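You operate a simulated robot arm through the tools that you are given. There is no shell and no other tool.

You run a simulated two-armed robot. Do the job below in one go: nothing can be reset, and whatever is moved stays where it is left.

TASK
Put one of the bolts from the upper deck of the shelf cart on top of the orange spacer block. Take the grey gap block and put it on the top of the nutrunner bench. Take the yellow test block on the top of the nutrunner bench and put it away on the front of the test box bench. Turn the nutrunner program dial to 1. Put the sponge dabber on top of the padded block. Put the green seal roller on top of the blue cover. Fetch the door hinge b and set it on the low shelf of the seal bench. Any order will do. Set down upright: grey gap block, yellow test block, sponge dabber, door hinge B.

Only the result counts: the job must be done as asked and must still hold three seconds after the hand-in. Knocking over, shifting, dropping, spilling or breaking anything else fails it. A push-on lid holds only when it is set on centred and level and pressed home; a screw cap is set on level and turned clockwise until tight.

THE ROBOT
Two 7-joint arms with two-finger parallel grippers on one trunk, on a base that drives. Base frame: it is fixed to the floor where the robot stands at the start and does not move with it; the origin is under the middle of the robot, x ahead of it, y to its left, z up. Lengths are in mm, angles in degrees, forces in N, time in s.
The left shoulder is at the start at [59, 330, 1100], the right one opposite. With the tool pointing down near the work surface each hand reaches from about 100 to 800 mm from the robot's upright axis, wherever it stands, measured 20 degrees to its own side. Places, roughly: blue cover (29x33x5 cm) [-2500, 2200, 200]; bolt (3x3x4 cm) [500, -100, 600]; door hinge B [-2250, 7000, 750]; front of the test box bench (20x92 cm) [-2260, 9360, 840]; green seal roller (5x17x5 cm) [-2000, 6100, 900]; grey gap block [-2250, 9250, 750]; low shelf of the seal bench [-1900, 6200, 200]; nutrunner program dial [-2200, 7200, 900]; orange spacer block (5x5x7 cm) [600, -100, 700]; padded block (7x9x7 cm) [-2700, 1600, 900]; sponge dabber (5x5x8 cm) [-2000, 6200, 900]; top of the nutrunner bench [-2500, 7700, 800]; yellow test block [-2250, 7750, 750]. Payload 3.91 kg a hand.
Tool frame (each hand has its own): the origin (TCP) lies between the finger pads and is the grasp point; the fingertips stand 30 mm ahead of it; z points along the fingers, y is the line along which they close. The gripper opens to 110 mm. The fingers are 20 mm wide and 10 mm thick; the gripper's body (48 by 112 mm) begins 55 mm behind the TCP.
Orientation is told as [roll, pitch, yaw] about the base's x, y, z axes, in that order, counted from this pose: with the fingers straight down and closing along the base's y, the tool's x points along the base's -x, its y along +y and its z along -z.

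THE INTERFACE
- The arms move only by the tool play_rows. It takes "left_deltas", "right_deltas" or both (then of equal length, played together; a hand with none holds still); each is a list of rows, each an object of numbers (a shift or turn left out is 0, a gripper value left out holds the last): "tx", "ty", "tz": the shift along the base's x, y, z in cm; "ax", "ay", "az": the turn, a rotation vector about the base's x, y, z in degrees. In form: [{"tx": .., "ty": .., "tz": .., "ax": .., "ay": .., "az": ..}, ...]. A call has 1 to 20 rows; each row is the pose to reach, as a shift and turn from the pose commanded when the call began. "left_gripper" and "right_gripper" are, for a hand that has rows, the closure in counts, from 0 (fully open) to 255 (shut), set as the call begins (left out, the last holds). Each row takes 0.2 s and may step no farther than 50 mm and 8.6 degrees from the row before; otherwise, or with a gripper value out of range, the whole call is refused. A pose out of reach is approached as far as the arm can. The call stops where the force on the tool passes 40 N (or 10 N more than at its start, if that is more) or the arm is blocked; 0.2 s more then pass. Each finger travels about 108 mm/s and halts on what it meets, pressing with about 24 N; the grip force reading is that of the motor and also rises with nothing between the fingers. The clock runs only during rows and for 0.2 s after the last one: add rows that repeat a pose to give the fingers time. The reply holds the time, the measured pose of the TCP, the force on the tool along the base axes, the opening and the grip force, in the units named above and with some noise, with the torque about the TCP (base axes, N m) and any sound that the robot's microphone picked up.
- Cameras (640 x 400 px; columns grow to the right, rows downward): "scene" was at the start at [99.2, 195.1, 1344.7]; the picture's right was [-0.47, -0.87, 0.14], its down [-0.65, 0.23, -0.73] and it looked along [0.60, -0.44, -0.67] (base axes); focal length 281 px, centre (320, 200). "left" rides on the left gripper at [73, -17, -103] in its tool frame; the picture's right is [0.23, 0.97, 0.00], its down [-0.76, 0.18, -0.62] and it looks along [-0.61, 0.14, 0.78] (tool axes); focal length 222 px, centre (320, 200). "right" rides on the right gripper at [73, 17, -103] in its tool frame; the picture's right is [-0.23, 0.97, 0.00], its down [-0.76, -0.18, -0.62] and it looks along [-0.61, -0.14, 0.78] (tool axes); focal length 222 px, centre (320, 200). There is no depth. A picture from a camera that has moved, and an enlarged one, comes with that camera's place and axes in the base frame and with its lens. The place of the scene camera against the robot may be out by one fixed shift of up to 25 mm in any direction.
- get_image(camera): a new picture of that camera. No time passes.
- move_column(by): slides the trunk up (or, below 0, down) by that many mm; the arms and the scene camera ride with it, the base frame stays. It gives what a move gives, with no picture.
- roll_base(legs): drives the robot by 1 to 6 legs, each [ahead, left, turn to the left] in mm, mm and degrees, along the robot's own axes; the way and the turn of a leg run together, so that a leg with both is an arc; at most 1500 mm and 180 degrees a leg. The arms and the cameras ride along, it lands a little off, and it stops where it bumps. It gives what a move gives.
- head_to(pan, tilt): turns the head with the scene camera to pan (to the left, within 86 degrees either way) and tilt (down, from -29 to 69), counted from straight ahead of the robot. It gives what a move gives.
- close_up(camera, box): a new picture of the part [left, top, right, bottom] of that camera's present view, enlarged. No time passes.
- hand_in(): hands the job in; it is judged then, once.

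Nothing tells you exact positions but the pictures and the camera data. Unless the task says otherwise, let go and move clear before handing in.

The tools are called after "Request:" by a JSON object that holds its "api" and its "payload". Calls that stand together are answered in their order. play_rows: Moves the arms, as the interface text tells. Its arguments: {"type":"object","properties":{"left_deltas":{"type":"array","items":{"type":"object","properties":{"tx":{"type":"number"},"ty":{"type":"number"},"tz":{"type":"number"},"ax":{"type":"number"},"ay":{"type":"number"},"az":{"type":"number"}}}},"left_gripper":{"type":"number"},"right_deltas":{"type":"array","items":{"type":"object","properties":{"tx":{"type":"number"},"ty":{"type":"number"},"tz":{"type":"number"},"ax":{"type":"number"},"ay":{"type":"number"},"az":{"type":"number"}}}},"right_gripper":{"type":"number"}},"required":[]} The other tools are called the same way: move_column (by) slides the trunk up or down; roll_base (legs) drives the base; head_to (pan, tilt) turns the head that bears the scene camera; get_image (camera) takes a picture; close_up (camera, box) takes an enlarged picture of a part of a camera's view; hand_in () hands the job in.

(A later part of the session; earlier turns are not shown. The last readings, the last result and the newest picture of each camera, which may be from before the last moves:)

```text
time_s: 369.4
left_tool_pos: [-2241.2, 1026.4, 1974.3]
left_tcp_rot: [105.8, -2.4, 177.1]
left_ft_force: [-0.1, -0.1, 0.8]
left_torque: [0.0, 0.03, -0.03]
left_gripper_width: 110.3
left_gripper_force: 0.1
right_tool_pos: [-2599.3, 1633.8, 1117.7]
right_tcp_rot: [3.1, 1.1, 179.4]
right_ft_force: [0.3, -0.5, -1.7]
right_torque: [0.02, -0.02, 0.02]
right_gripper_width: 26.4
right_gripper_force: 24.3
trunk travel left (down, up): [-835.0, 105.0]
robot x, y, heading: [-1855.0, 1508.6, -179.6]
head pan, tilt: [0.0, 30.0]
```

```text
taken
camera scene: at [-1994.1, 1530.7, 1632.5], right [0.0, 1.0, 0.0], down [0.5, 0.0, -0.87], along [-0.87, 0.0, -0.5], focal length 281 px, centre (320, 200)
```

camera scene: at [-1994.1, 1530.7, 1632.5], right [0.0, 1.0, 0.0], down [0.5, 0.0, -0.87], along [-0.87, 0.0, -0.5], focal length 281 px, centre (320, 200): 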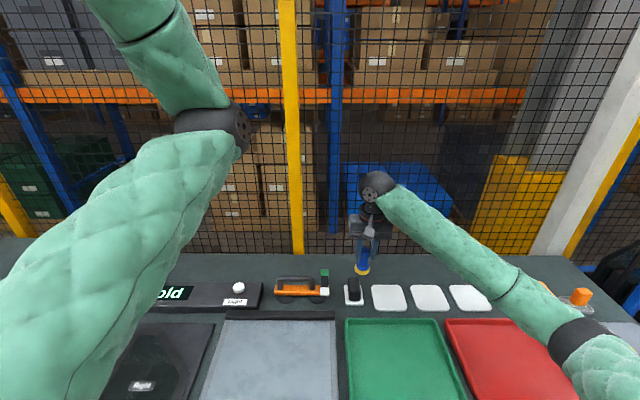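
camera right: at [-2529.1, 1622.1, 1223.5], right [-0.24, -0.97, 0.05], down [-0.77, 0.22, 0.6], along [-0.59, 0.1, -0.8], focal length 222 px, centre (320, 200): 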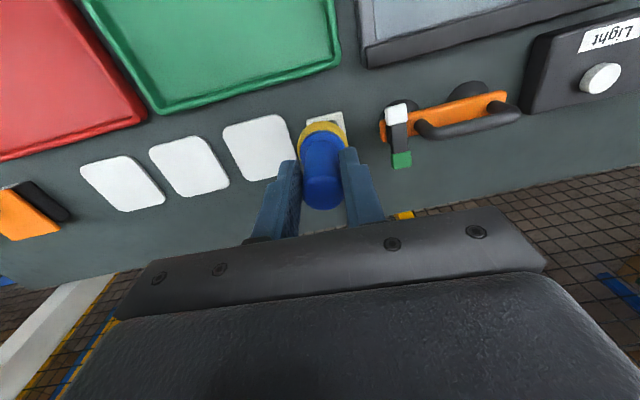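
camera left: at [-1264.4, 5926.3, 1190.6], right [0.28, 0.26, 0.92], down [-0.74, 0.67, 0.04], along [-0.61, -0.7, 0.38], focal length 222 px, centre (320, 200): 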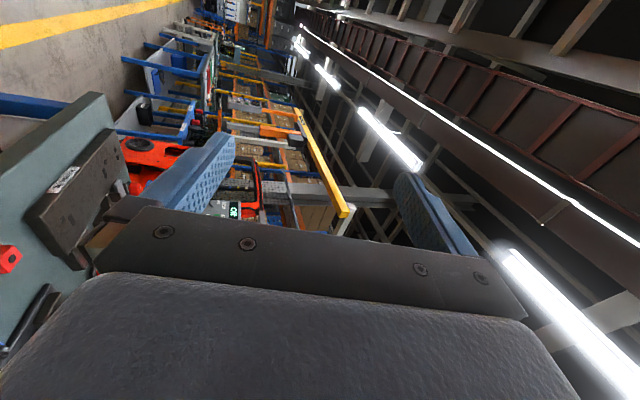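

The dabber hides the padded block from the hand camera. I will zoom with the scene camera and shift the hand aside for a clear look.

Request:
{"api": "close_up", "payload": {"camera": "scene", "box": [320, 225, 420, 315]}}

Request:
{"api": "play_rows", "payload": {"right_deltas": [{"ty": 3.5}, {"ty": 7}, {"ty": 10.5}]}}

Request:
{"api": "get_image", "payload": {"camera": "right"}}

Request:
{"api": "close_up", "payload": {"camera": "right", "box": [330, 90, 460, 200]}}

```text
4.44 times, centred on (370, 270) of scene
camera zoom: at [-1994.1, 1530.7, 1632.5], right [0.0, 1.0, 0.0], down [0.5, 0.0, -0.87], along [-0.87, 0.0, -0.5], focal length 1249 px, centre (98, -111)
```

zoom: 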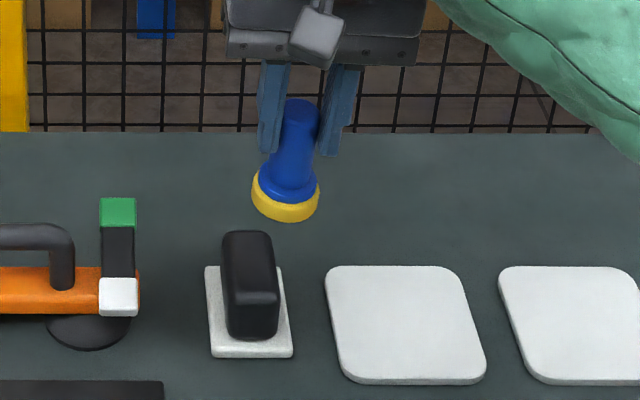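

```text
time_s: 370.2
left_tool_pos: [-2238.1, 1026.8, 1975.0]
left_tcp_rot: [106.0, -2.3, 177.2]
left_ft_force: [-0.4, 0.2, 0.4]
left_torque: [0.0, -0.01, 0.0]
left_gripper_width: 110.3
left_gripper_force: 0.0
right_tool_pos: [-2598.7, 1738.7, 1117.7]
right_tcp_rot: [3.2, 1.0, 179.7]
right_ft_force: [-0.6, -1.1, -0.1]
right_torque: [0.02, 0.0, 0.02]
right_gripper_width: 26.5
right_gripper_force: 23.8
trunk travel left (down, up): [-835.0, 105.0]
robot x, y, heading: [-1853.7, 1512.9, -179.8]
head pan, tilt: [0.0, 30.0]
```

```text
taken
camera right: at [-2528.9, 1727.6, 1224.1], right [-0.23, -0.97, 0.05], down [-0.77, 0.22, 0.6], along [-0.59, 0.1, -0.8], focal length 222 px, centre (320, 200)
```

right: 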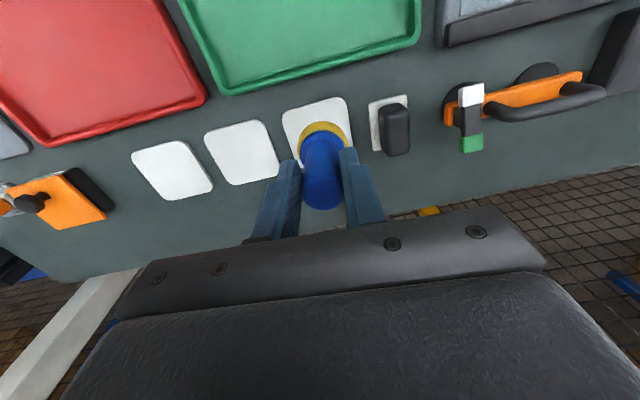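

```text
3.64 times, centred on (395, 145) of right
camera zoom: at [-2528.9, 1727.6, 1224.1], right [-0.23, -0.97, 0.05], down [-0.77, 0.22, 0.6], along [-0.59, 0.1, -0.8], focal length 808 px, centre (47, 400)
```

zoom: 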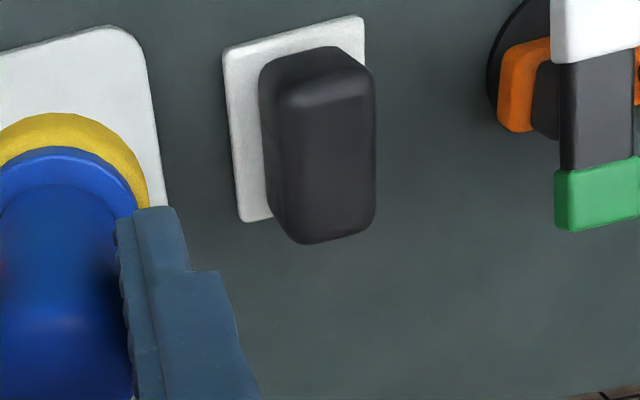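

The padded block's top is centred near (-2677, 1628, 909), about 39 by 56 mm. I will bring the dabber over it, staying about 40 mm above.

Request:
{"api": "play_rows", "payload": {"right_deltas": [{"tx": -2, "ty": -3.5}, {"tx": -4, "ty": -7}, {"tx": -6, "ty": -10}, {"tx": -7.8, "ty": -11.1, "tz": -2}, {"tx": -7.8, "ty": -11.1, "tz": -6}, {"tx": -7.8, "ty": -11.1, "tz": -9}]}}

Request:
{"api": "close_up", "payload": {"camera": "scene", "box": [300, 220, 420, 320]}}

Request:
{"api": "get_image", "payload": {"camera": "right"}}

```text
time_s: 371.6
left_tool_pos: [-2238.4, 1024.7, 1974.3]
left_tcp_rot: [105.8, -2.3, 177.2]
left_ft_force: [0.1, 0.6, -0.3]
left_torque: [0.01, 0.0, -0.01]
left_gripper_width: 110.1
left_gripper_force: 0.1
right_tool_pos: [-2674.8, 1626.1, 1027.1]
right_tcp_rot: [3.2, 1.0, 179.6]
right_ft_force: [-0.1, 0.3, 0.4]
right_torque: [-0.02, -0.01, -0.01]
right_gripper_width: 26.8
right_gripper_force: 24.1
trunk travel left (down, up): [-835.0, 105.0]
robot x, y, heading: [-1854.1, 1507.9, -179.8]
head pan, tilt: [0.0, 30.0]
```

```text
4.00 times, centred on (360, 270) of scene
camera zoom: at [-1993.4, 1530.6, 1632.7], right [-0.01, 1.0, 0.0], down [0.5, 0.0, -0.87], along [-0.87, 0.0, -0.5], focal length 1124 px, centre (160, -80)
```

zoom: 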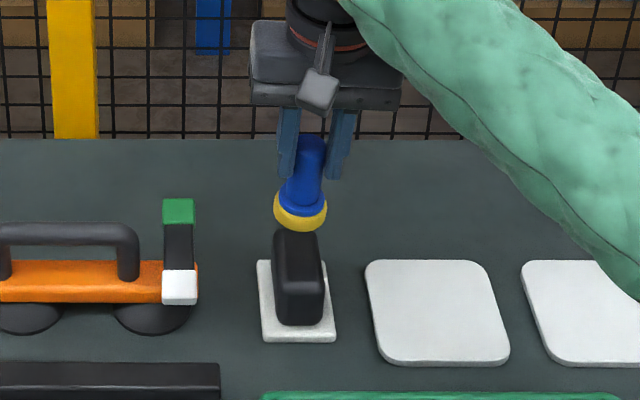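

```text
taken
camera right: at [-2605.4, 1614.3, 1133.9], right [-0.24, -0.97, 0.05], down [-0.77, 0.22, 0.6], along [-0.59, 0.1, -0.8], focal length 222 px, centre (320, 200)
```

right: 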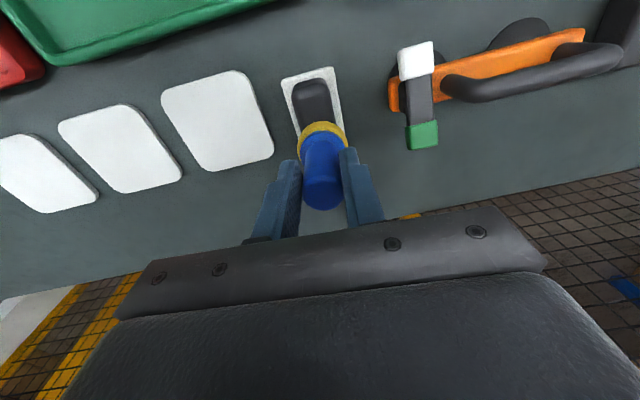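

The dabber took on the hand's 3 degree tilt, so I will level the hand now and centre it over the block.

Request:
{"api": "play_rows", "payload": {"right_deltas": [{"tx": -0.1, "ty": 0.1, "ax": 1.6, "ay": 0.5}, {"tx": -0.2, "ty": 0.2, "ax": 3.2, "ay": 1.0}, {"tx": -0.2, "ty": 0.2, "tz": -1, "ax": 3.2, "ay": 1.0}]}}

Request:
{"api": "get_image", "payload": {"camera": "right"}}

Request:
{"api": "close_up", "payload": {"camera": "right", "box": [260, 60, 390, 170]}}

Request:
{"api": "close_up", "payload": {"camera": "scene", "box": [320, 235, 410, 310]}}

```text
time_s: 372.4
left_tool_pos: [-2240.1, 1025.4, 1974.7]
left_tcp_rot: [105.8, -2.2, 177.1]
left_ft_force: [-0.1, 0.8, 0.0]
left_torque: [-0.03, -0.02, 0.01]
left_gripper_width: 110.1
left_gripper_force: 0.0
right_tool_pos: [-2679.0, 1629.1, 1016.6]
right_tcp_rot: [-0.2, 0.0, 179.6]
right_ft_force: [-0.6, 0.2, -0.6]
right_torque: [-0.02, -0.02, -0.01]
right_gripper_width: 26.6
right_gripper_force: 24.5
trunk travel left (down, up): [-835.0, 105.0]
robot x, y, heading: [-1854.6, 1513.4, -180.0]
head pan, tilt: [0.0, 30.0]
```

```text
taken
camera right: at [-2606.7, 1612.4, 1120.6], right [-0.24, -0.97, 0.0], down [-0.76, 0.18, 0.62], along [-0.61, 0.15, -0.78], focal length 222 px, centre (320, 200)
```

right: 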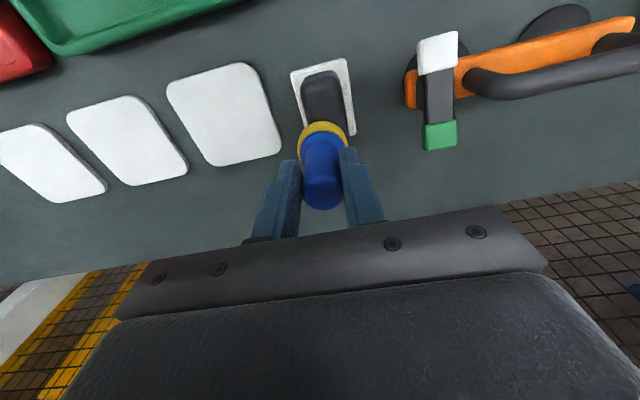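

```text
3.64 times, centred on (325, 115) of right
camera zoom: at [-2606.7, 1612.4, 1120.6], right [-0.24, -0.97, 0.0], down [-0.76, 0.18, 0.62], along [-0.61, 0.15, -0.78], focal length 808 px, centre (302, 509)
```

zoom: 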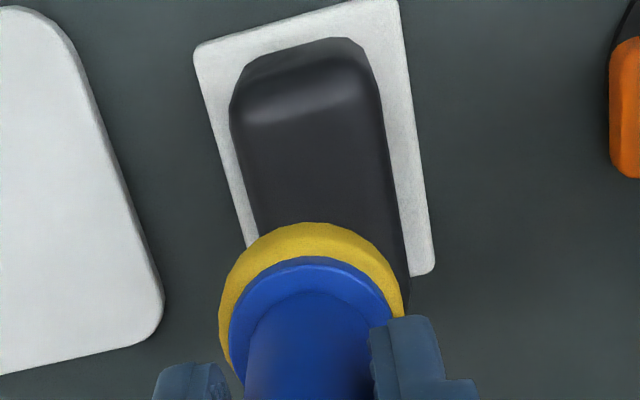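

```text
5.33 times, centred on (365, 272) of scene
camera zoom: at [-1993.3, 1531.0, 1632.6], right [-0.01, 1.0, 0.0], down [0.5, 0.0, -0.87], along [-0.87, 0.0, -0.5], focal length 1499 px, centre (80, -187)
```

zoom: 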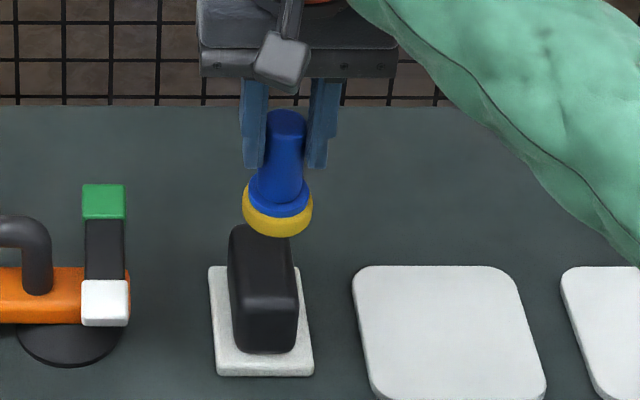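

Level now. Comparing both views, the dabber should move about 5 mm toward -y and 3 mm toward +x to be centred. I will do that and check again.

Request:
{"api": "play_rows", "payload": {"right_deltas": [{"tx": 0.3, "ty": -0.5}, {"tx": 0.3, "ty": -0.5, "tz": -1}, {"tx": 0.3, "ty": -0.5, "tz": -1.5}]}}

Request:
{"api": "close_up", "payload": {"camera": "right", "box": [260, 60, 390, 170]}}

Request:
{"api": "close_up", "payload": {"camera": "scene", "box": [330, 245, 390, 300]}}

```text
time_s: 373.2
left_tool_pos: [-2239.5, 1025.2, 1975.0]
left_tcp_rot: [105.7, -2.3, 177.1]
left_ft_force: [-0.5, 0.1, -0.6]
left_torque: [-0.03, -0.02, 0.01]
left_gripper_width: 109.9
left_gripper_force: 0.1
right_tool_pos: [-2676.4, 1625.8, 1001.8]
right_tcp_rot: [0.0, 0.1, 179.5]
right_ft_force: [-0.5, -0.2, -1.1]
right_torque: [0.0, -0.03, -0.01]
right_gripper_width: 26.1
right_gripper_force: 24.3
trunk travel left (down, up): [-835.0, 105.0]
robot x, y, heading: [-1853.1, 1509.5, -179.7]
head pan, tilt: [0.0, 30.0]
```

```text
3.64 times, centred on (325, 115) of right
camera zoom: at [-2604.2, 1607.9, 1106.0], right [-0.24, -0.97, 0.0], down [-0.76, 0.18, 0.62], along [-0.61, 0.15, -0.78], focal length 808 px, centre (302, 509)
```

zoom: 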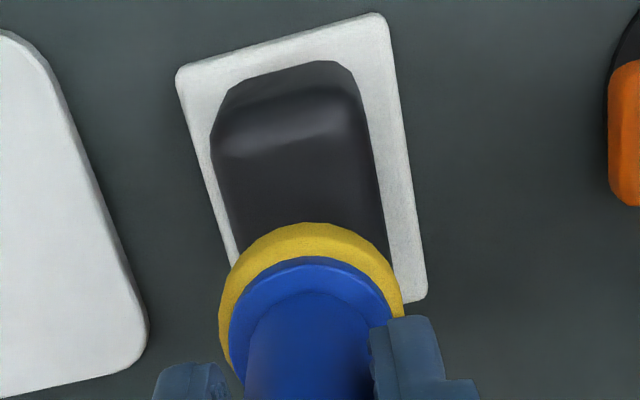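

```text
7.27 times, centred on (360, 272) of scene
camera zoom: at [-1993.2, 1530.7, 1632.6], right [-0.01, 1.0, 0.0], down [0.5, 0.0, -0.87], along [-0.87, 0.0, -0.5], focal length 2044 px, centre (29, -327)
```

zoom: 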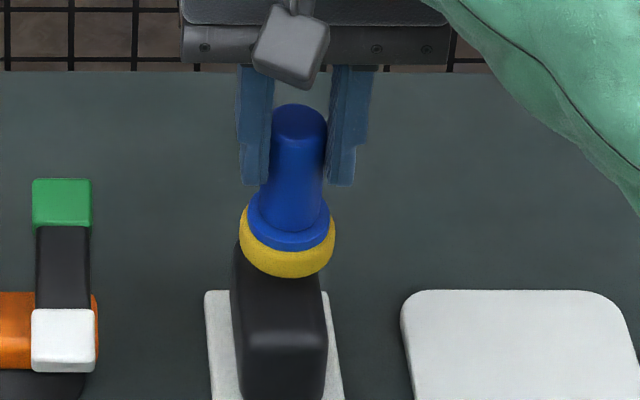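

Nearly centred: 2 mm more toward +x and 1 mm toward -y. Then I will lower in small steps until it touches.

Request:
{"api": "play_rows", "payload": {"right_deltas": [{"tx": 0.2, "ty": -0.1}, {"tx": 0.2, "ty": -0.1, "tz": -0.6}, {"tx": 0.2, "ty": -0.1, "tz": -1.1}, {"tx": 0.2, "ty": -0.1, "tz": -1.5}, {"tx": 0.2, "ty": -0.1, "tz": -1.8}]}}

Request:
{"api": "close_up", "payload": {"camera": "scene", "box": [330, 245, 390, 300]}}

Request:
{"api": "close_up", "payload": {"camera": "right", "box": [260, 60, 390, 170]}}

```text
time_s: 374.4
left_tool_pos: [-2238.8, 1025.8, 1974.9]
left_tcp_rot: [105.8, -2.2, 177.1]
left_ft_force: [0.7, -0.8, -0.6]
left_torque: [-0.02, 0.0, -0.01]
left_gripper_width: 109.9
left_gripper_force: 0.0
right_tool_pos: [-2674.2, 1624.7, 985.4]
right_tcp_rot: [0.1, 0.0, 179.5]
right_ft_force: [-0.8, -0.1, 2.6]
right_torque: [0.01, 0.04, 0.01]
right_gripper_width: 26.4
right_gripper_force: 24.0
trunk travel left (down, up): [-835.0, 105.0]
robot x, y, heading: [-1853.5, 1509.8, -179.5]
head pan, tilt: [0.0, 30.0]
```

```text
7.27 times, centred on (360, 272) of scene
camera zoom: at [-1992.8, 1530.7, 1632.7], right [-0.01, 1.0, 0.0], down [0.5, 0.0, -0.87], along [-0.87, 0.0, -0.5], focal length 2044 px, centre (29, -327)
```

zoom: 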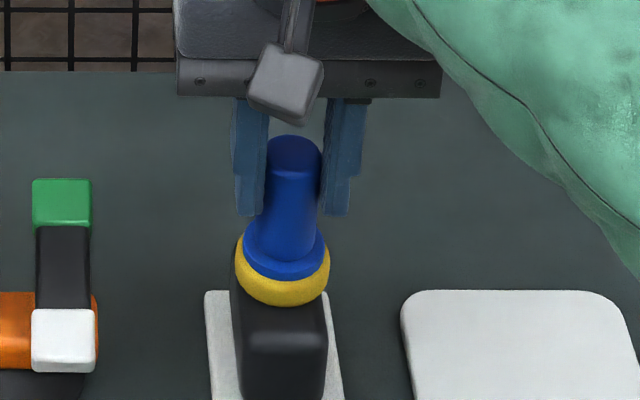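

```text
3.64 times, centred on (325, 115) of right
camera zoom: at [-2602.4, 1606.6, 1089.3], right [-0.24, -0.97, 0.0], down [-0.76, 0.18, 0.62], along [-0.61, 0.15, -0.78], focal length 808 px, centre (302, 509)
```

zoom: 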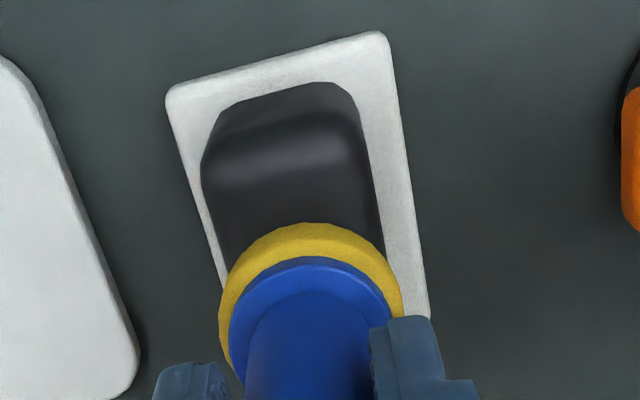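

It touches the block's top lightly and looks centred. I will settle it 2 mm more and open the fingers gently.

Request:
{"api": "play_rows", "payload": {"right_deltas": [{"tz": -0.2}, {"tz": -0.2}]}}

Request:
{"api": "play_rows", "payload": {"right_deltas": [{"tz": 0}, {"tz": 0}, {"tz": 0}], "right_gripper": 150}}

Request:
{"api": "close_up", "payload": {"camera": "scene", "box": [330, 245, 390, 300]}}

Request:
{"api": "close_up", "payload": {"camera": "right", "box": [260, 80, 390, 210]}}

```text
time_s: 375.1
left_tool_pos: [-2236.6, 1024.6, 1975.6]
left_tcp_rot: [105.7, -2.4, 177.2]
left_ft_force: [0.1, 0.4, -0.3]
left_torque: [0.0, -0.02, 0.03]
left_gripper_width: 109.9
left_gripper_force: 0.0
right_tool_pos: [-2673.8, 1623.4, 984.8]
right_tcp_rot: [0.0, -0.2, 179.5]
right_ft_force: [-2.5, -0.3, 20.3]
right_torque: [-0.09, 0.04, -0.01]
right_gripper_width: 26.3
right_gripper_force: 24.0
trunk travel left (down, up): [-835.0, 105.0]
robot x, y, heading: [-1856.4, 1511.8, -179.6]
head pan, tilt: [0.0, 30.0]
```

```text
time_s: 375.9
left_tool_pos: [-2239.8, 1024.9, 1975.3]
left_tcp_rot: [105.9, -2.3, 177.1]
left_ft_force: [0.2, 0.3, -0.3]
left_torque: [0.01, 0.02, -0.01]
left_gripper_width: 110.0
left_gripper_force: 0.0
right_tool_pos: [-2674.8, 1625.5, 981.7]
right_tcp_rot: [-0.1, 0.1, 179.5]
right_ft_force: [-0.1, 0.1, 0.2]
right_torque: [-0.03, -0.04, -0.02]
right_gripper_width: 45.2
right_gripper_force: 0.0
trunk travel left (down, up): [-835.0, 105.0]
robot x, y, heading: [-1852.2, 1514.6, -179.5]
head pan, tilt: [0.0, 30.0]
```

```text
7.27 times, centred on (360, 272) of scene
camera zoom: at [-1993.7, 1530.9, 1632.6], right [-0.01, 1.0, 0.0], down [0.5, 0.0, -0.87], along [-0.87, 0.0, -0.5], focal length 2044 px, centre (29, -327)
```

zoom: 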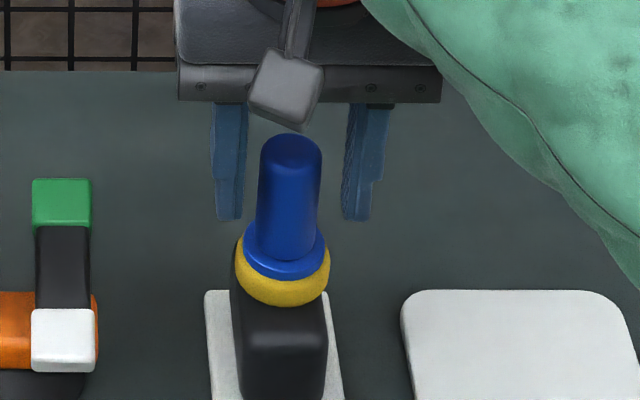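

```text
3.08 times, centred on (325, 145) of right
camera zoom: at [-2603.1, 1607.2, 1085.9], right [-0.24, -0.97, 0.0], down [-0.76, 0.18, 0.62], along [-0.6, 0.15, -0.78], focal length 684 px, centre (305, 369)
```

zoom: 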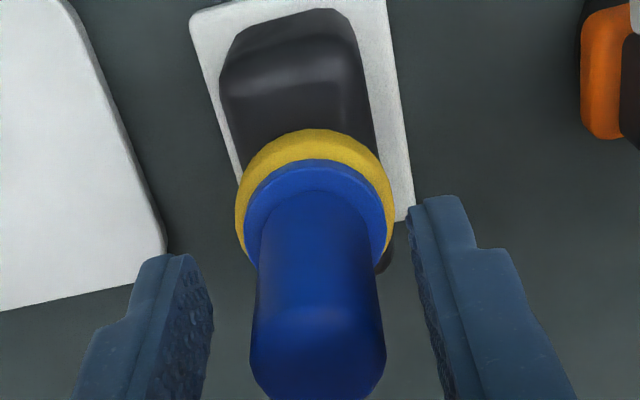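

The dabber stands upright on the padded block. I will raise the hand straight up and draw back.

Request:
{"api": "play_rows", "payload": {"right_deltas": [{"tz": 2}, {"tz": 5}, {"tz": 9}, {"tz": 13}, {"tx": 3, "tz": 15}, {"tx": 7, "tz": 15}, {"tx": 11, "tz": 15}, {"tx": 15, "tz": 15}, {"tx": 19, "tz": 15}, {"tx": 23, "tz": 15}, {"tx": 26, "tz": 15}]}}

Request:
{"api": "close_up", "payload": {"camera": "scene", "box": [310, 230, 410, 310]}}

```text
time_s: 378.2
left_tool_pos: [-2237.7, 1025.0, 1974.1]
left_tcp_rot: [106.0, -2.4, 177.1]
left_ft_force: [0.4, -0.6, 0.3]
left_torque: [0.04, -0.01, 0.02]
left_gripper_width: 109.9
left_gripper_force: 0.0
right_tool_pos: [-2411.7, 1626.0, 1133.6]
right_tcp_rot: [0.0, 0.0, 179.5]
right_ft_force: [1.3, -0.3, -0.2]
right_torque: [0.01, -0.01, 0.04]
right_gripper_width: 45.4
right_gripper_force: 0.1
trunk travel left (down, up): [-835.0, 105.0]
robot x, y, heading: [-1854.0, 1512.8, -179.7]
head pan, tilt: [0.0, 30.0]
```

```text
5.00 times, centred on (360, 270) of scene
camera zoom: at [-1992.4, 1530.9, 1632.7], right [-0.01, 1.0, 0.0], down [0.5, 0.0, -0.87], along [-0.87, 0.0, -0.5], focal length 1405 px, centre (120, -150)
```

zoom: 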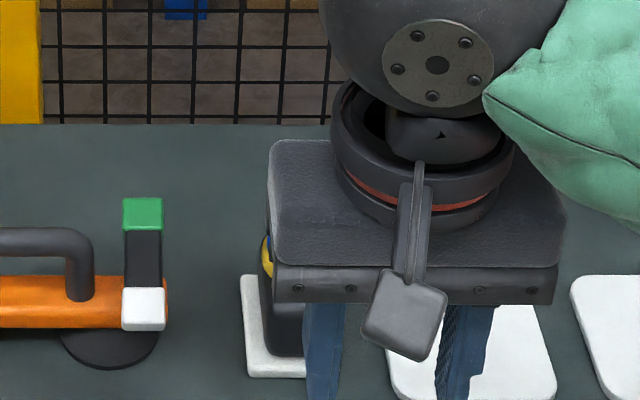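

Next is the green roller. On the way I will back off and stop in front of the blue cover on this bench's low shelf to have a look at it.

Request:
{"api": "roll_base", "payload": {"legs": [[-900, 0, 0], [0, -650, 0]]}}

Request:
{"api": "get_image", "payload": {"camera": "scene"}}

Request:
{"api": "close_up", "payload": {"camera": "scene", "box": [180, 220, 460, 400]}}

```text
time_s: 386.2
left_tool_pos: [-1340.0, 1679.1, 1973.5]
left_tcp_rot: [105.8, -2.3, 177.7]
left_ft_force: [0.1, -0.1, 0.3]
left_torque: [0.0, 0.03, 0.0]
left_gripper_width: 110.1
left_gripper_force: 0.1
right_tool_pos: [-1520.5, 2275.9, 1134.2]
right_tcp_rot: [0.0, 0.0, -179.9]
right_ft_force: [-0.1, -0.1, -0.4]
right_torque: [-0.01, -0.02, -0.01]
right_gripper_width: 45.4
right_gripper_force: 0.0
trunk travel left (down, up): [-835.0, 105.0]
robot x, y, heading: [-961.8, 2167.3, -179.3]
head pan, tilt: [0.0, 30.0]
```

```text
taken
camera scene: at [-1099.2, 2185.7, 1632.7], right [-0.01, 1.0, 0.0], down [0.5, 0.01, -0.87], along [-0.87, -0.01, -0.5], focal length 281 px, centre (320, 200)
```

scene: 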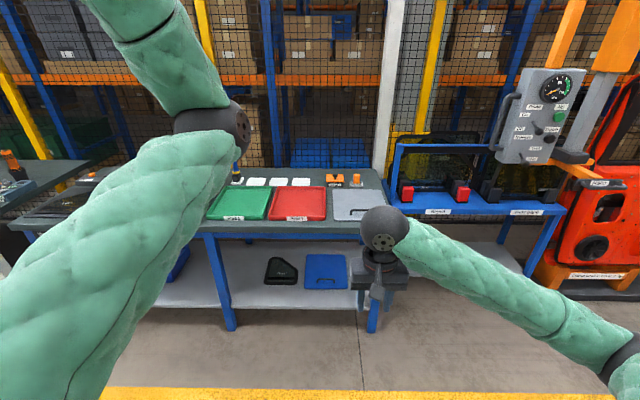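

```text
2.22 times, centred on (320, 310) of scene
camera zoom: at [-1099.2, 2185.7, 1632.7], right [-0.01, 1.0, 0.0], down [0.5, 0.01, -0.87], along [-0.87, -0.01, -0.5], focal length 625 px, centre (320, -44)
```

zoom: 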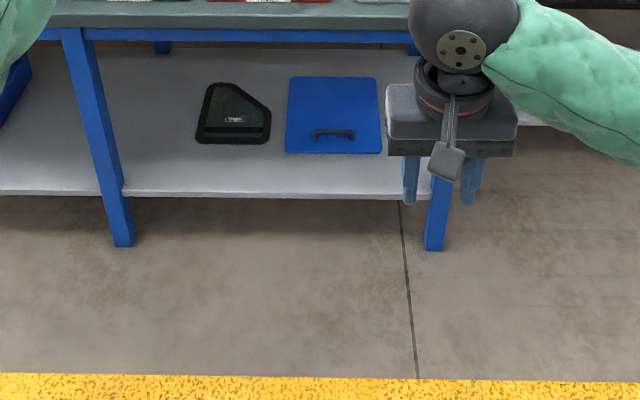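

The blue cover lies on the low shelf, about 130 mm behind the shelf's front. To work there with the trunk low I need the left arm back in its compact folded pose, so I will lower it here in the open.

Request:
{"api": "play_rows", "payload": {"left_deltas": [{"tx": -0.8, "tz": -4.8}, {"tx": -1.7, "tz": -9.6}, {"tx": -2.5, "tz": -14.4}, {"tx": -3.4, "tz": -19.2}, {"tx": -4.2, "tz": -24}, {"tx": -5.1, "tz": -28.8}, {"tx": -6, "tz": -33.6}, {"tx": -6.8, "tz": -38.4}, {"tx": -7.7, "tz": -43.2}, {"tx": -8.5, "tz": -47.8}, {"tx": -8, "ty": -3, "tz": -51}, {"tx": -7.5, "ty": -6, "tz": -55}, {"tx": -7, "ty": -8, "tz": -59}, {"tx": -7, "ty": -9, "tz": -63}, {"tx": -6.8, "ty": -10, "tz": -67}]}}

Request:
{"api": "get_image", "payload": {"camera": "scene"}}

Request:
{"api": "close_up", "payload": {"camera": "scene", "box": [0, 396, 640, 400]}}

```text
refused: row 12 steps farther than a row can; nothing moved
```

```text
taken
camera scene: at [-1099.2, 2185.7, 1632.7], right [-0.01, 1.0, 0.0], down [0.5, 0.01, -0.87], along [-0.87, -0.01, -0.5], focal length 281 px, centre (320, 200)
```

scene: 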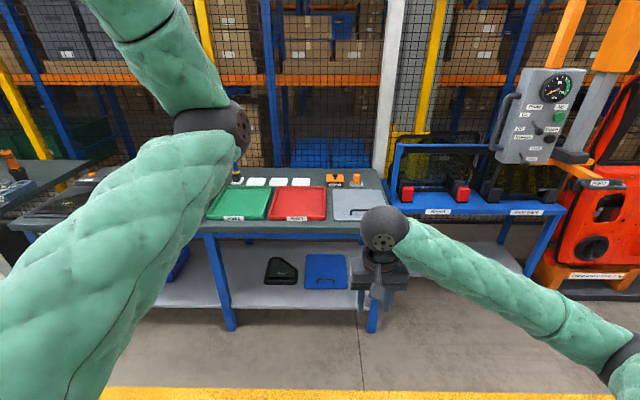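

```text
1.00 times, centred on (320, 398) of scene (not enlarged: the box is as wide or as high as the picture)
camera zoom: at [-1099.2, 2185.7, 1632.7], right [-0.01, 1.0, 0.0], down [0.5, 0.01, -0.87], along [-0.87, -0.01, -0.5], focal length 281 px, centre (320, 2)
```

zoom: 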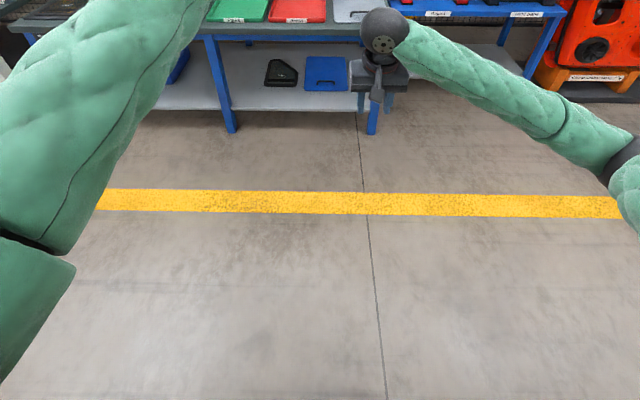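

One step was slightly too long; I will repeat it with smaller steps.

Request:
{"api": "play_rows", "payload": {"left_deltas": [{"tx": -0.8, "tz": -4.6}, {"tx": -1.7, "tz": -9.2}, {"tx": -2.5, "tz": -13.8}, {"tx": -3.4, "tz": -18.4}, {"tx": -4.2, "tz": -23}, {"tx": -5.1, "tz": -27.6}, {"tx": -6, "tz": -32.2}, {"tx": -6.8, "tz": -36.8}, {"tx": -7.7, "tz": -41.4}, {"tx": -8.4, "tz": -46}, {"tx": -8.2, "ty": -2, "tz": -50}, {"tx": -8, "ty": -4, "tz": -54}, {"tx": -7.6, "ty": -6, "tz": -58}, {"tx": -7.2, "ty": -8, "tz": -62}, {"tx": -6.8, "ty": -10, "tz": -66}, {"tx": -6.8, "ty": -10, "tz": -68}]}}

Request:
{"api": "close_up", "payload": {"camera": "scene", "box": [0, 396, 640, 400]}}

Request:
{"api": "get_image", "payload": {"camera": "scene"}}

```text
time_s: 389.6
left_tool_pos: [-1387.0, 1547.5, 1368.7]
left_tcp_rot: [113.8, -4.6, -179.6]
left_ft_force: [-0.4, 0.6, 0.6]
left_torque: [0.0, 0.02, -0.01]
left_gripper_width: 110.0
left_gripper_force: 0.1
right_tool_pos: [-1519.1, 2275.0, 1133.3]
right_tcp_rot: [-0.1, 0.0, -180.0]
right_ft_force: [-0.7, 0.1, -0.2]
right_torque: [0.01, -0.02, 0.01]
right_gripper_width: 45.2
right_gripper_force: 0.0
trunk travel left (down, up): [-835.0, 105.0]
robot x, y, heading: [-961.0, 2167.8, -179.5]
head pan, tilt: [0.0, 30.0]
stopped in row 16 (left hand): the arm was blocked; the commanded pose is now the measured one
```

```text
1.00 times, centred on (320, 398) of scene (not enlarged: the box is as wide or as high as the picture)
camera zoom: at [-1099.1, 2185.9, 1632.7], right [-0.01, 1.0, 0.0], down [0.5, 0.01, -0.87], along [-0.87, -0.01, -0.5], focal length 281 px, centre (320, 2)
```

zoom: 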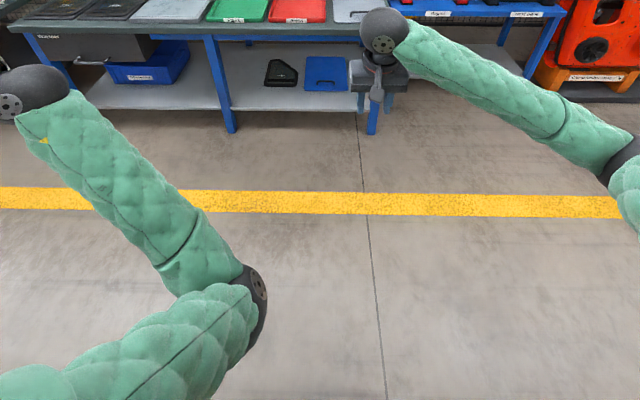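

```text
taken
camera scene: at [-1099.1, 2185.9, 1632.7], right [-0.01, 1.0, 0.0], down [0.5, 0.01, -0.87], along [-0.87, -0.01, -0.5], focal length 281 px, centre (320, 200)
```

scene: 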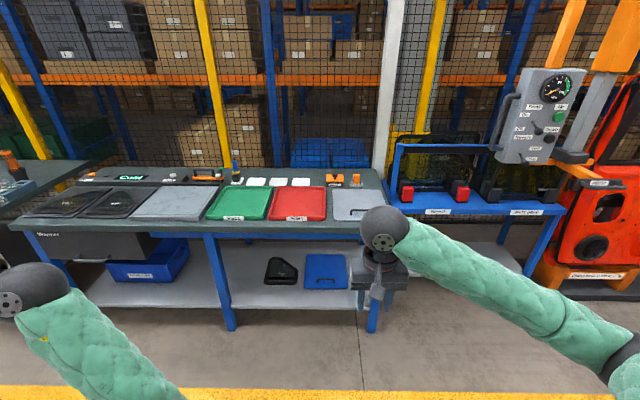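

The left arm is compact again. Let me verify the dabber on the padded block from here.

Request:
{"api": "close_up", "payload": {"camera": "scene", "box": [215, 150, 265, 190]}}

Request:
{"api": "roll_base", "payload": {"legs": [[50, 0, 0], [0, -1500, 0], [0, -1500, 0]]}}

```text
10.00 times, centred on (240, 170) of scene
camera zoom: at [-1099.1, 2185.9, 1632.7], right [-0.01, 1.0, 0.0], down [0.5, 0.01, -0.87], along [-0.87, -0.01, -0.5], focal length 2811 px, centre (1120, 500)
```

zoom: 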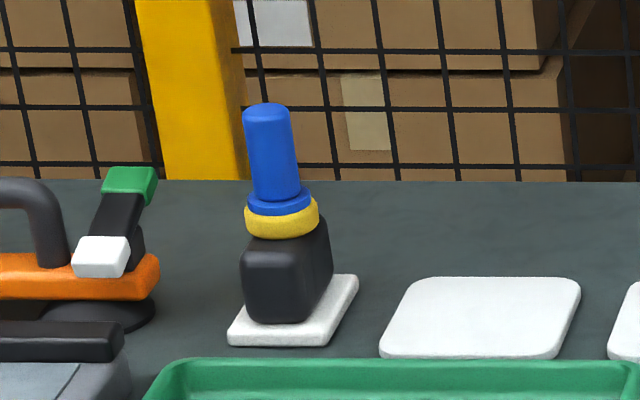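

```text
time_s: 404.6
left_tool_pos: [-1470.8, 4559.2, 1367.3]
left_tcp_rot: [113.7, -4.7, 179.1]
left_ft_force: [-0.2, 0.9, -0.5]
left_torque: [-0.01, -0.01, 0.01]
left_gripper_width: 109.9
left_gripper_force: 0.0
right_tool_pos: [-1588.5, 5289.7, 1134.5]
right_tcp_rot: [0.0, 0.0, 178.9]
right_ft_force: [-0.5, 0.1, 0.0]
right_torque: [-0.01, 0.02, 0.0]
right_gripper_width: 45.3
right_gripper_force: 0.0
trunk travel left (down, up): [-835.0, 105.0]
robot x, y, heading: [-1033.4, 5170.2, 179.7]
head pan, tilt: [0.0, 30.0]
```

The dabber stands properly on the padded block. Now the roller: its handle runs along y from about 6010 to 6127 at x -2020. I will come up to the bench with the hand turned to close across it.

Request:
{"api": "roll_base", "payload": {"legs": [[0, -730, 0.3], [195, 0, 0]]}}

Request:
{"api": "play_rows", "payload": {"right_deltas": [{"tx": -2, "az": -8}, {"tx": -4, "az": -16}, {"tx": -6, "az": -24}, {"tx": -8, "az": -32}, {"tx": -9, "az": -40}, {"tx": -10, "az": -48}, {"tx": -10, "az": -56}, {"tx": -10, "az": -64}, {"tx": -10, "az": -72}, {"tx": -10, "az": -80}, {"tx": -10, "az": -88}], "right_gripper": 0}}

Request:
{"api": "get_image", "payload": {"camera": "right"}}

Request:
{"api": "get_image", "payload": {"camera": "scene"}}

```text
time_s: 409.7
left_tool_pos: [-1664.5, 5302.2, 1368.7]
left_tcp_rot: [113.7, -4.6, 178.5]
left_ft_force: [0.1, 0.5, -0.2]
left_torque: [-0.08, 0.01, -0.02]
left_gripper_width: 110.1
left_gripper_force: 0.2
right_tool_pos: [-1772.4, 6034.0, 1133.3]
right_tcp_rot: [0.0, 0.1, 178.1]
right_ft_force: [-0.4, -0.5, 0.4]
right_torque: [0.03, 0.0, -0.02]
right_gripper_width: 45.4
right_gripper_force: 0.1
trunk travel left (down, up): [-835.0, 105.0]
robot x, y, heading: [-1216.1, 5904.6, 179.0]
head pan, tilt: [0.0, 30.0]
```

```text
time_s: 412.1
left_tool_pos: [-1663.3, 5302.2, 1367.2]
left_tcp_rot: [113.8, -4.7, 178.5]
left_ft_force: [-0.6, -0.2, -0.5]
left_torque: [0.02, 0.0, -0.01]
left_gripper_width: 110.0
left_gripper_force: 0.0
right_tool_pos: [-1871.8, 6035.0, 1134.6]
right_tcp_rot: [-0.1, 0.1, 89.9]
right_ft_force: [0.7, 0.3, -0.3]
right_torque: [-0.02, -0.02, 0.01]
right_gripper_width: 109.9
right_gripper_force: 0.1
trunk travel left (down, up): [-835.0, 105.0]
robot x, y, heading: [-1217.7, 5907.6, 178.7]
head pan, tilt: [0.0, 30.0]
```

```text
taken
camera right: at [-1889.9, 5961.7, 1238.0], right [-0.97, 0.23, 0.0], down [0.18, 0.76, 0.62], along [0.14, 0.61, -0.78], focal length 222 px, centre (320, 200)
```

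right: 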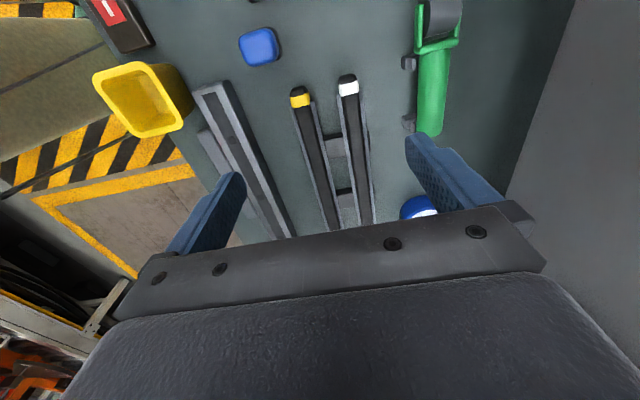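

```text
taken
camera scene: at [-1354.8, 5930.5, 1632.7], right [0.02, 1.0, 0.0], down [0.5, -0.01, -0.87], along [-0.87, 0.02, -0.5], focal length 281 px, centre (320, 200)
```

scene: 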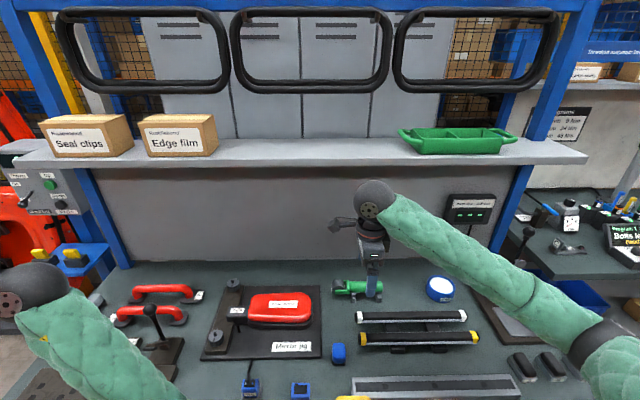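

The roller's handle is at about x -2026, centred near y 6066. I will move above it and look again.

Request:
{"api": "play_rows", "payload": {"right_deltas": [{"tx": -4, "ty": 1}, {"tx": -8, "ty": 2}, {"tx": -12, "ty": 3}, {"tx": -15.2, "ty": 3.3, "tz": -2}, {"tx": -15.2, "ty": 3.3, "tz": -6}, {"tx": -15.2, "ty": 3.3, "tz": -9}]}}

Request:
{"api": "get_image", "payload": {"camera": "right"}}

Request:
{"api": "close_up", "payload": {"camera": "scene", "box": [310, 180, 450, 310]}}

```text
time_s: 413.5
left_tool_pos: [-1657.0, 5300.3, 1369.7]
left_tcp_rot: [113.8, -4.9, 178.6]
left_ft_force: [0.5, 0.2, -0.3]
left_torque: [0.09, -0.02, -0.08]
left_gripper_width: 109.9
left_gripper_force: 0.1
right_tool_pos: [-2022.2, 6067.3, 1048.1]
right_tcp_rot: [0.2, 0.0, 90.1]
right_ft_force: [1.8, -0.2, 0.5]
right_torque: [-0.03, 0.04, 0.02]
right_gripper_width: 110.1
right_gripper_force: 0.1
trunk travel left (down, up): [-835.0, 105.0]
robot x, y, heading: [-1215.1, 5907.9, 178.9]
head pan, tilt: [0.0, 30.0]
```

```text
taken
camera right: at [-2039.0, 5995.6, 1153.7], right [-0.97, 0.23, 0.0], down [0.18, 0.76, 0.62], along [0.14, 0.61, -0.78], focal length 222 px, centre (320, 200)
```

right: 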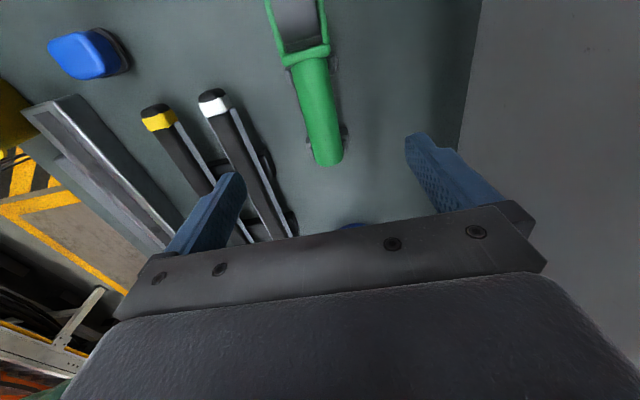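

```text
3.08 times, centred on (380, 245) of scene
camera zoom: at [-1347.9, 5930.1, 1633.5], right [0.02, 1.0, 0.0], down [0.5, -0.01, -0.87], along [-0.87, 0.02, -0.5], focal length 865 px, centre (135, 62)
```

zoom: 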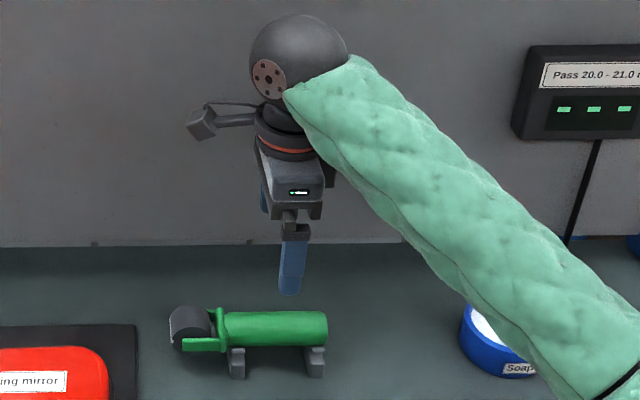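

The handle is 36 mm thick with its top near z 920. I will narrow the opening to 60 mm, shift slightly toward the wheel end for balance and lower.

Request:
{"api": "play_rows", "payload": {"right_deltas": [{"tx": 0.1, "ty": -0.6, "tz": -3}, {"tx": 0.2, "ty": -1.2, "tz": -6}, {"tx": 0.2, "ty": -1.2, "tz": -9}], "right_gripper": 112}}

Request:
{"api": "get_image", "payload": {"camera": "right"}}

Request:
{"api": "close_up", "payload": {"camera": "scene", "box": [310, 200, 430, 310]}}

```text
time_s: 414.3
left_tool_pos: [-1665.2, 5301.3, 1367.3]
left_tcp_rot: [113.8, -4.6, 178.5]
left_ft_force: [-0.1, 0.8, 0.0]
left_torque: [0.03, 0.03, 0.03]
left_gripper_width: 109.9
left_gripper_force: 0.1
right_tool_pos: [-2024.4, 6056.0, 952.3]
right_tcp_rot: [-0.2, 0.0, 90.1]
right_ft_force: [0.0, 0.1, 0.0]
right_torque: [0.02, 0.02, -0.02]
right_gripper_width: 61.8
right_gripper_force: 0.0
trunk travel left (down, up): [-835.0, 105.0]
robot x, y, heading: [-1217.5, 5905.9, 178.9]
head pan, tilt: [0.0, 30.0]
```

```text
taken
camera right: at [-2041.7, 5983.3, 1056.3], right [-0.97, 0.23, 0.0], down [0.17, 0.76, 0.62], along [0.14, 0.61, -0.78], focal length 222 px, centre (320, 200)
```

right: 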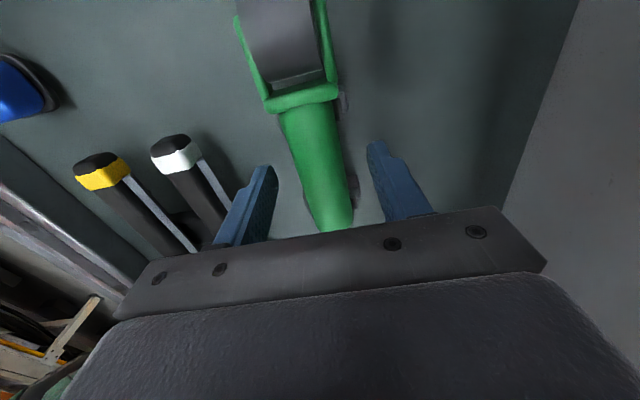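

```text
3.64 times, centred on (370, 255) of scene
camera zoom: at [-1356.9, 5930.7, 1632.5], right [0.02, 1.0, 0.0], down [0.5, -0.01, -0.87], along [-0.86, 0.02, -0.5], focal length 1022 px, centre (138, 0)
```

zoom: 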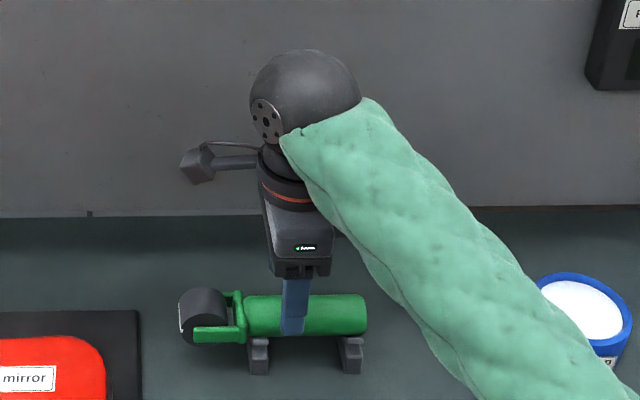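

The handle is centred between the fingers. I will lower another 27 mm and close.

Request:
{"api": "play_rows", "payload": {"right_deltas": [{"tx": 0.2, "tz": -1.5}, {"tx": 0.2, "tz": -2.7}]}}

Request:
{"api": "play_rows", "payload": {"right_deltas": [{"tz": 0}, {"tz": 0}, {"tz": 0}, {"tz": 0}], "right_gripper": 255}}

Request:
{"api": "get_image", "payload": {"camera": "right"}}

```text
time_s: 414.9
left_tool_pos: [-1663.3, 5301.2, 1366.8]
left_tcp_rot: [113.8, -4.6, 178.5]
left_ft_force: [-0.2, -0.6, 0.0]
left_torque: [0.01, 0.0, 0.01]
left_gripper_width: 110.0
left_gripper_force: 0.0
right_tool_pos: [-2021.2, 6053.9, 924.9]
right_tcp_rot: [-0.1, 0.0, 90.1]
right_ft_force: [0.3, 0.4, -0.7]
right_torque: [-0.03, -0.03, 0.01]
right_gripper_width: 61.9
right_gripper_force: 0.0
trunk travel left (down, up): [-835.0, 105.0]
robot x, y, heading: [-1214.2, 5907.6, 178.9]
head pan, tilt: [0.0, 30.0]
```

```text
time_s: 415.9
left_tool_pos: [-1663.8, 5301.6, 1366.6]
left_tcp_rot: [113.8, -4.5, 178.6]
left_ft_force: [-0.3, -0.5, -0.3]
left_torque: [-0.02, 0.04, 0.0]
left_gripper_width: 110.2
left_gripper_force: 0.0
right_tool_pos: [-2021.3, 6053.5, 926.5]
right_tcp_rot: [0.0, -0.1, 90.0]
right_ft_force: [-12.1, -0.7, 9.1]
right_torque: [-0.17, 0.28, -0.25]
right_gripper_width: 34.8
right_gripper_force: 23.4
trunk travel left (down, up): [-835.0, 105.0]
robot x, y, heading: [-1215.9, 5905.9, 179.0]
head pan, tilt: [0.0, 30.0]
```

```text
taken
camera right: at [-2038.5, 5982.2, 1031.2], right [-0.97, 0.23, 0.0], down [0.18, 0.76, 0.62], along [0.14, 0.61, -0.78], focal length 222 px, centre (320, 200)
```

right: 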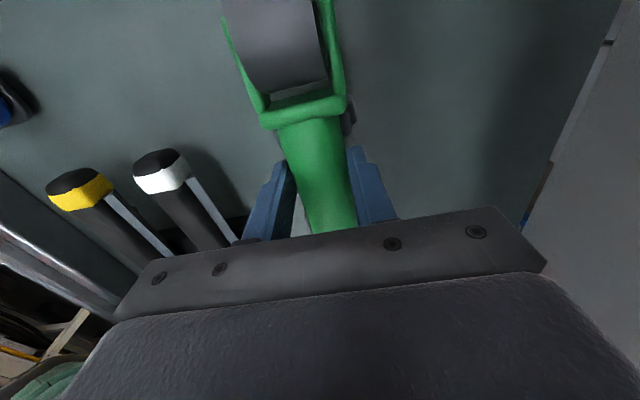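

The roller's handle is gripped (35 mm). I will lift it straight up out of its cradles.

Request:
{"api": "play_rows", "payload": {"right_deltas": [{"tz": 1}, {"tz": 3}, {"tz": 6}, {"tz": 10}, {"tz": 14}]}}

Request:
{"api": "get_image", "payload": {"camera": "right"}}

Request:
{"api": "close_up", "payload": {"camera": "scene", "box": [300, 180, 440, 310]}}

```text
time_s: 417.1
left_tool_pos: [-1663.4, 5300.9, 1368.3]
left_tcp_rot: [113.8, -4.6, 178.5]
left_ft_force: [-0.2, 0.2, -0.2]
left_torque: [0.0, 0.04, 0.0]
left_gripper_width: 110.0
left_gripper_force: 0.0
right_tool_pos: [-2019.7, 6053.4, 1067.4]
right_tcp_rot: [0.0, -0.1, 90.1]
right_ft_force: [1.0, 0.1, -2.3]
right_torque: [0.04, 0.01, -0.01]
right_gripper_width: 35.2
right_gripper_force: 23.8
trunk travel left (down, up): [-835.0, 105.0]
robot x, y, heading: [-1214.6, 5907.6, 178.7]
head pan, tilt: [0.0, 30.0]
```

```text
taken
camera right: at [-2037.4, 5980.8, 1171.7], right [-0.97, 0.22, 0.0], down [0.17, 0.76, 0.62], along [0.14, 0.61, -0.78], focal length 222 px, centre (320, 200)
```

right: 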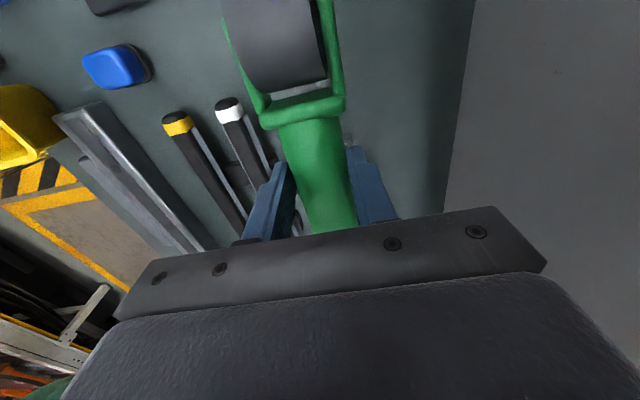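

```text
3.08 times, centred on (370, 245) of scene
camera zoom: at [-1354.5, 5930.0, 1632.5], right [0.02, 1.0, 0.0], down [0.5, -0.01, -0.87], along [-0.87, 0.02, -0.5], focal length 865 px, centre (166, 62)
```

zoom: 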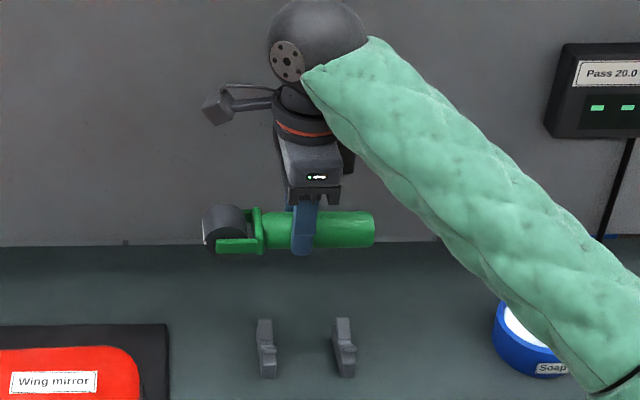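

The roller is free of its cradles. I will draw it in, back away, and carry it to the bench with the blue cover.

Request:
{"api": "play_rows", "payload": {"right_deltas": [{"tx": 3, "tz": 2}, {"tx": 7, "tz": 4}, {"tx": 11, "tz": 5}, {"tx": 15, "tz": 5}, {"tx": 19, "tz": 5}]}}

Request:
{"api": "roll_base", "payload": {"legs": [[-300, 0, 0.9], [0, 1500, 0], [0, 1500, 0]]}}

Request:
{"api": "get_image", "payload": {"camera": "right"}}

```text
time_s: 418.3
left_tool_pos: [-1662.7, 5300.8, 1367.3]
left_tcp_rot: [113.7, -4.6, 178.6]
left_ft_force: [0.5, -0.2, 0.6]
left_torque: [0.04, -0.06, 0.0]
left_gripper_width: 109.9
left_gripper_force: 0.0
right_tool_pos: [-1826.8, 6053.5, 1116.4]
right_tcp_rot: [0.0, 0.0, 90.1]
right_ft_force: [0.3, 1.0, -2.5]
right_torque: [0.0, 0.03, -0.01]
right_gripper_width: 35.4
right_gripper_force: 24.0
trunk travel left (down, up): [-835.0, 105.0]
robot x, y, heading: [-1213.7, 5904.0, 179.0]
head pan, tilt: [0.0, 30.0]
```

```text
time_s: 434.4
left_tool_pos: [-1421.1, 2305.4, 1368.3]
left_tcp_rot: [113.9, -4.6, 177.7]
left_ft_force: [0.7, -0.2, 0.6]
left_torque: [0.02, 0.02, 0.01]
left_gripper_width: 110.0
left_gripper_force: 0.1
right_tool_pos: [-1572.7, 3060.8, 1115.6]
right_tcp_rot: [-0.1, 0.0, 89.3]
right_ft_force: [0.0, 0.5, -2.7]
right_torque: [0.03, 0.01, -0.01]
right_gripper_width: 35.1
right_gripper_force: 24.3
trunk travel left (down, up): [-835.0, 105.0]
robot x, y, heading: [-965.4, 2907.9, 178.0]
head pan, tilt: [0.0, 30.0]
```

```text
taken
camera right: at [-1592.0, 2988.6, 1220.4], right [-0.97, 0.24, 0.0], down [0.19, 0.76, 0.62], along [0.15, 0.61, -0.78], focal length 222 px, centre (320, 200)
```

right: 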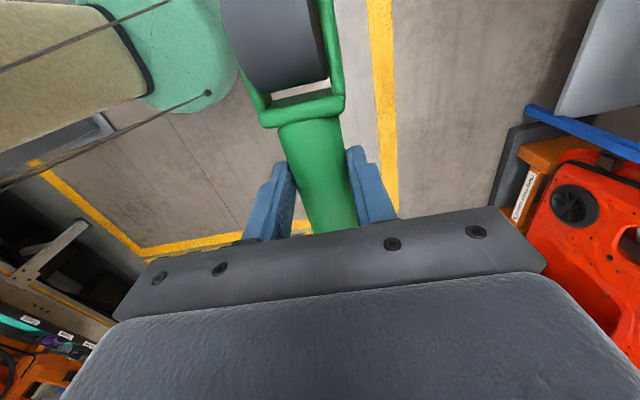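

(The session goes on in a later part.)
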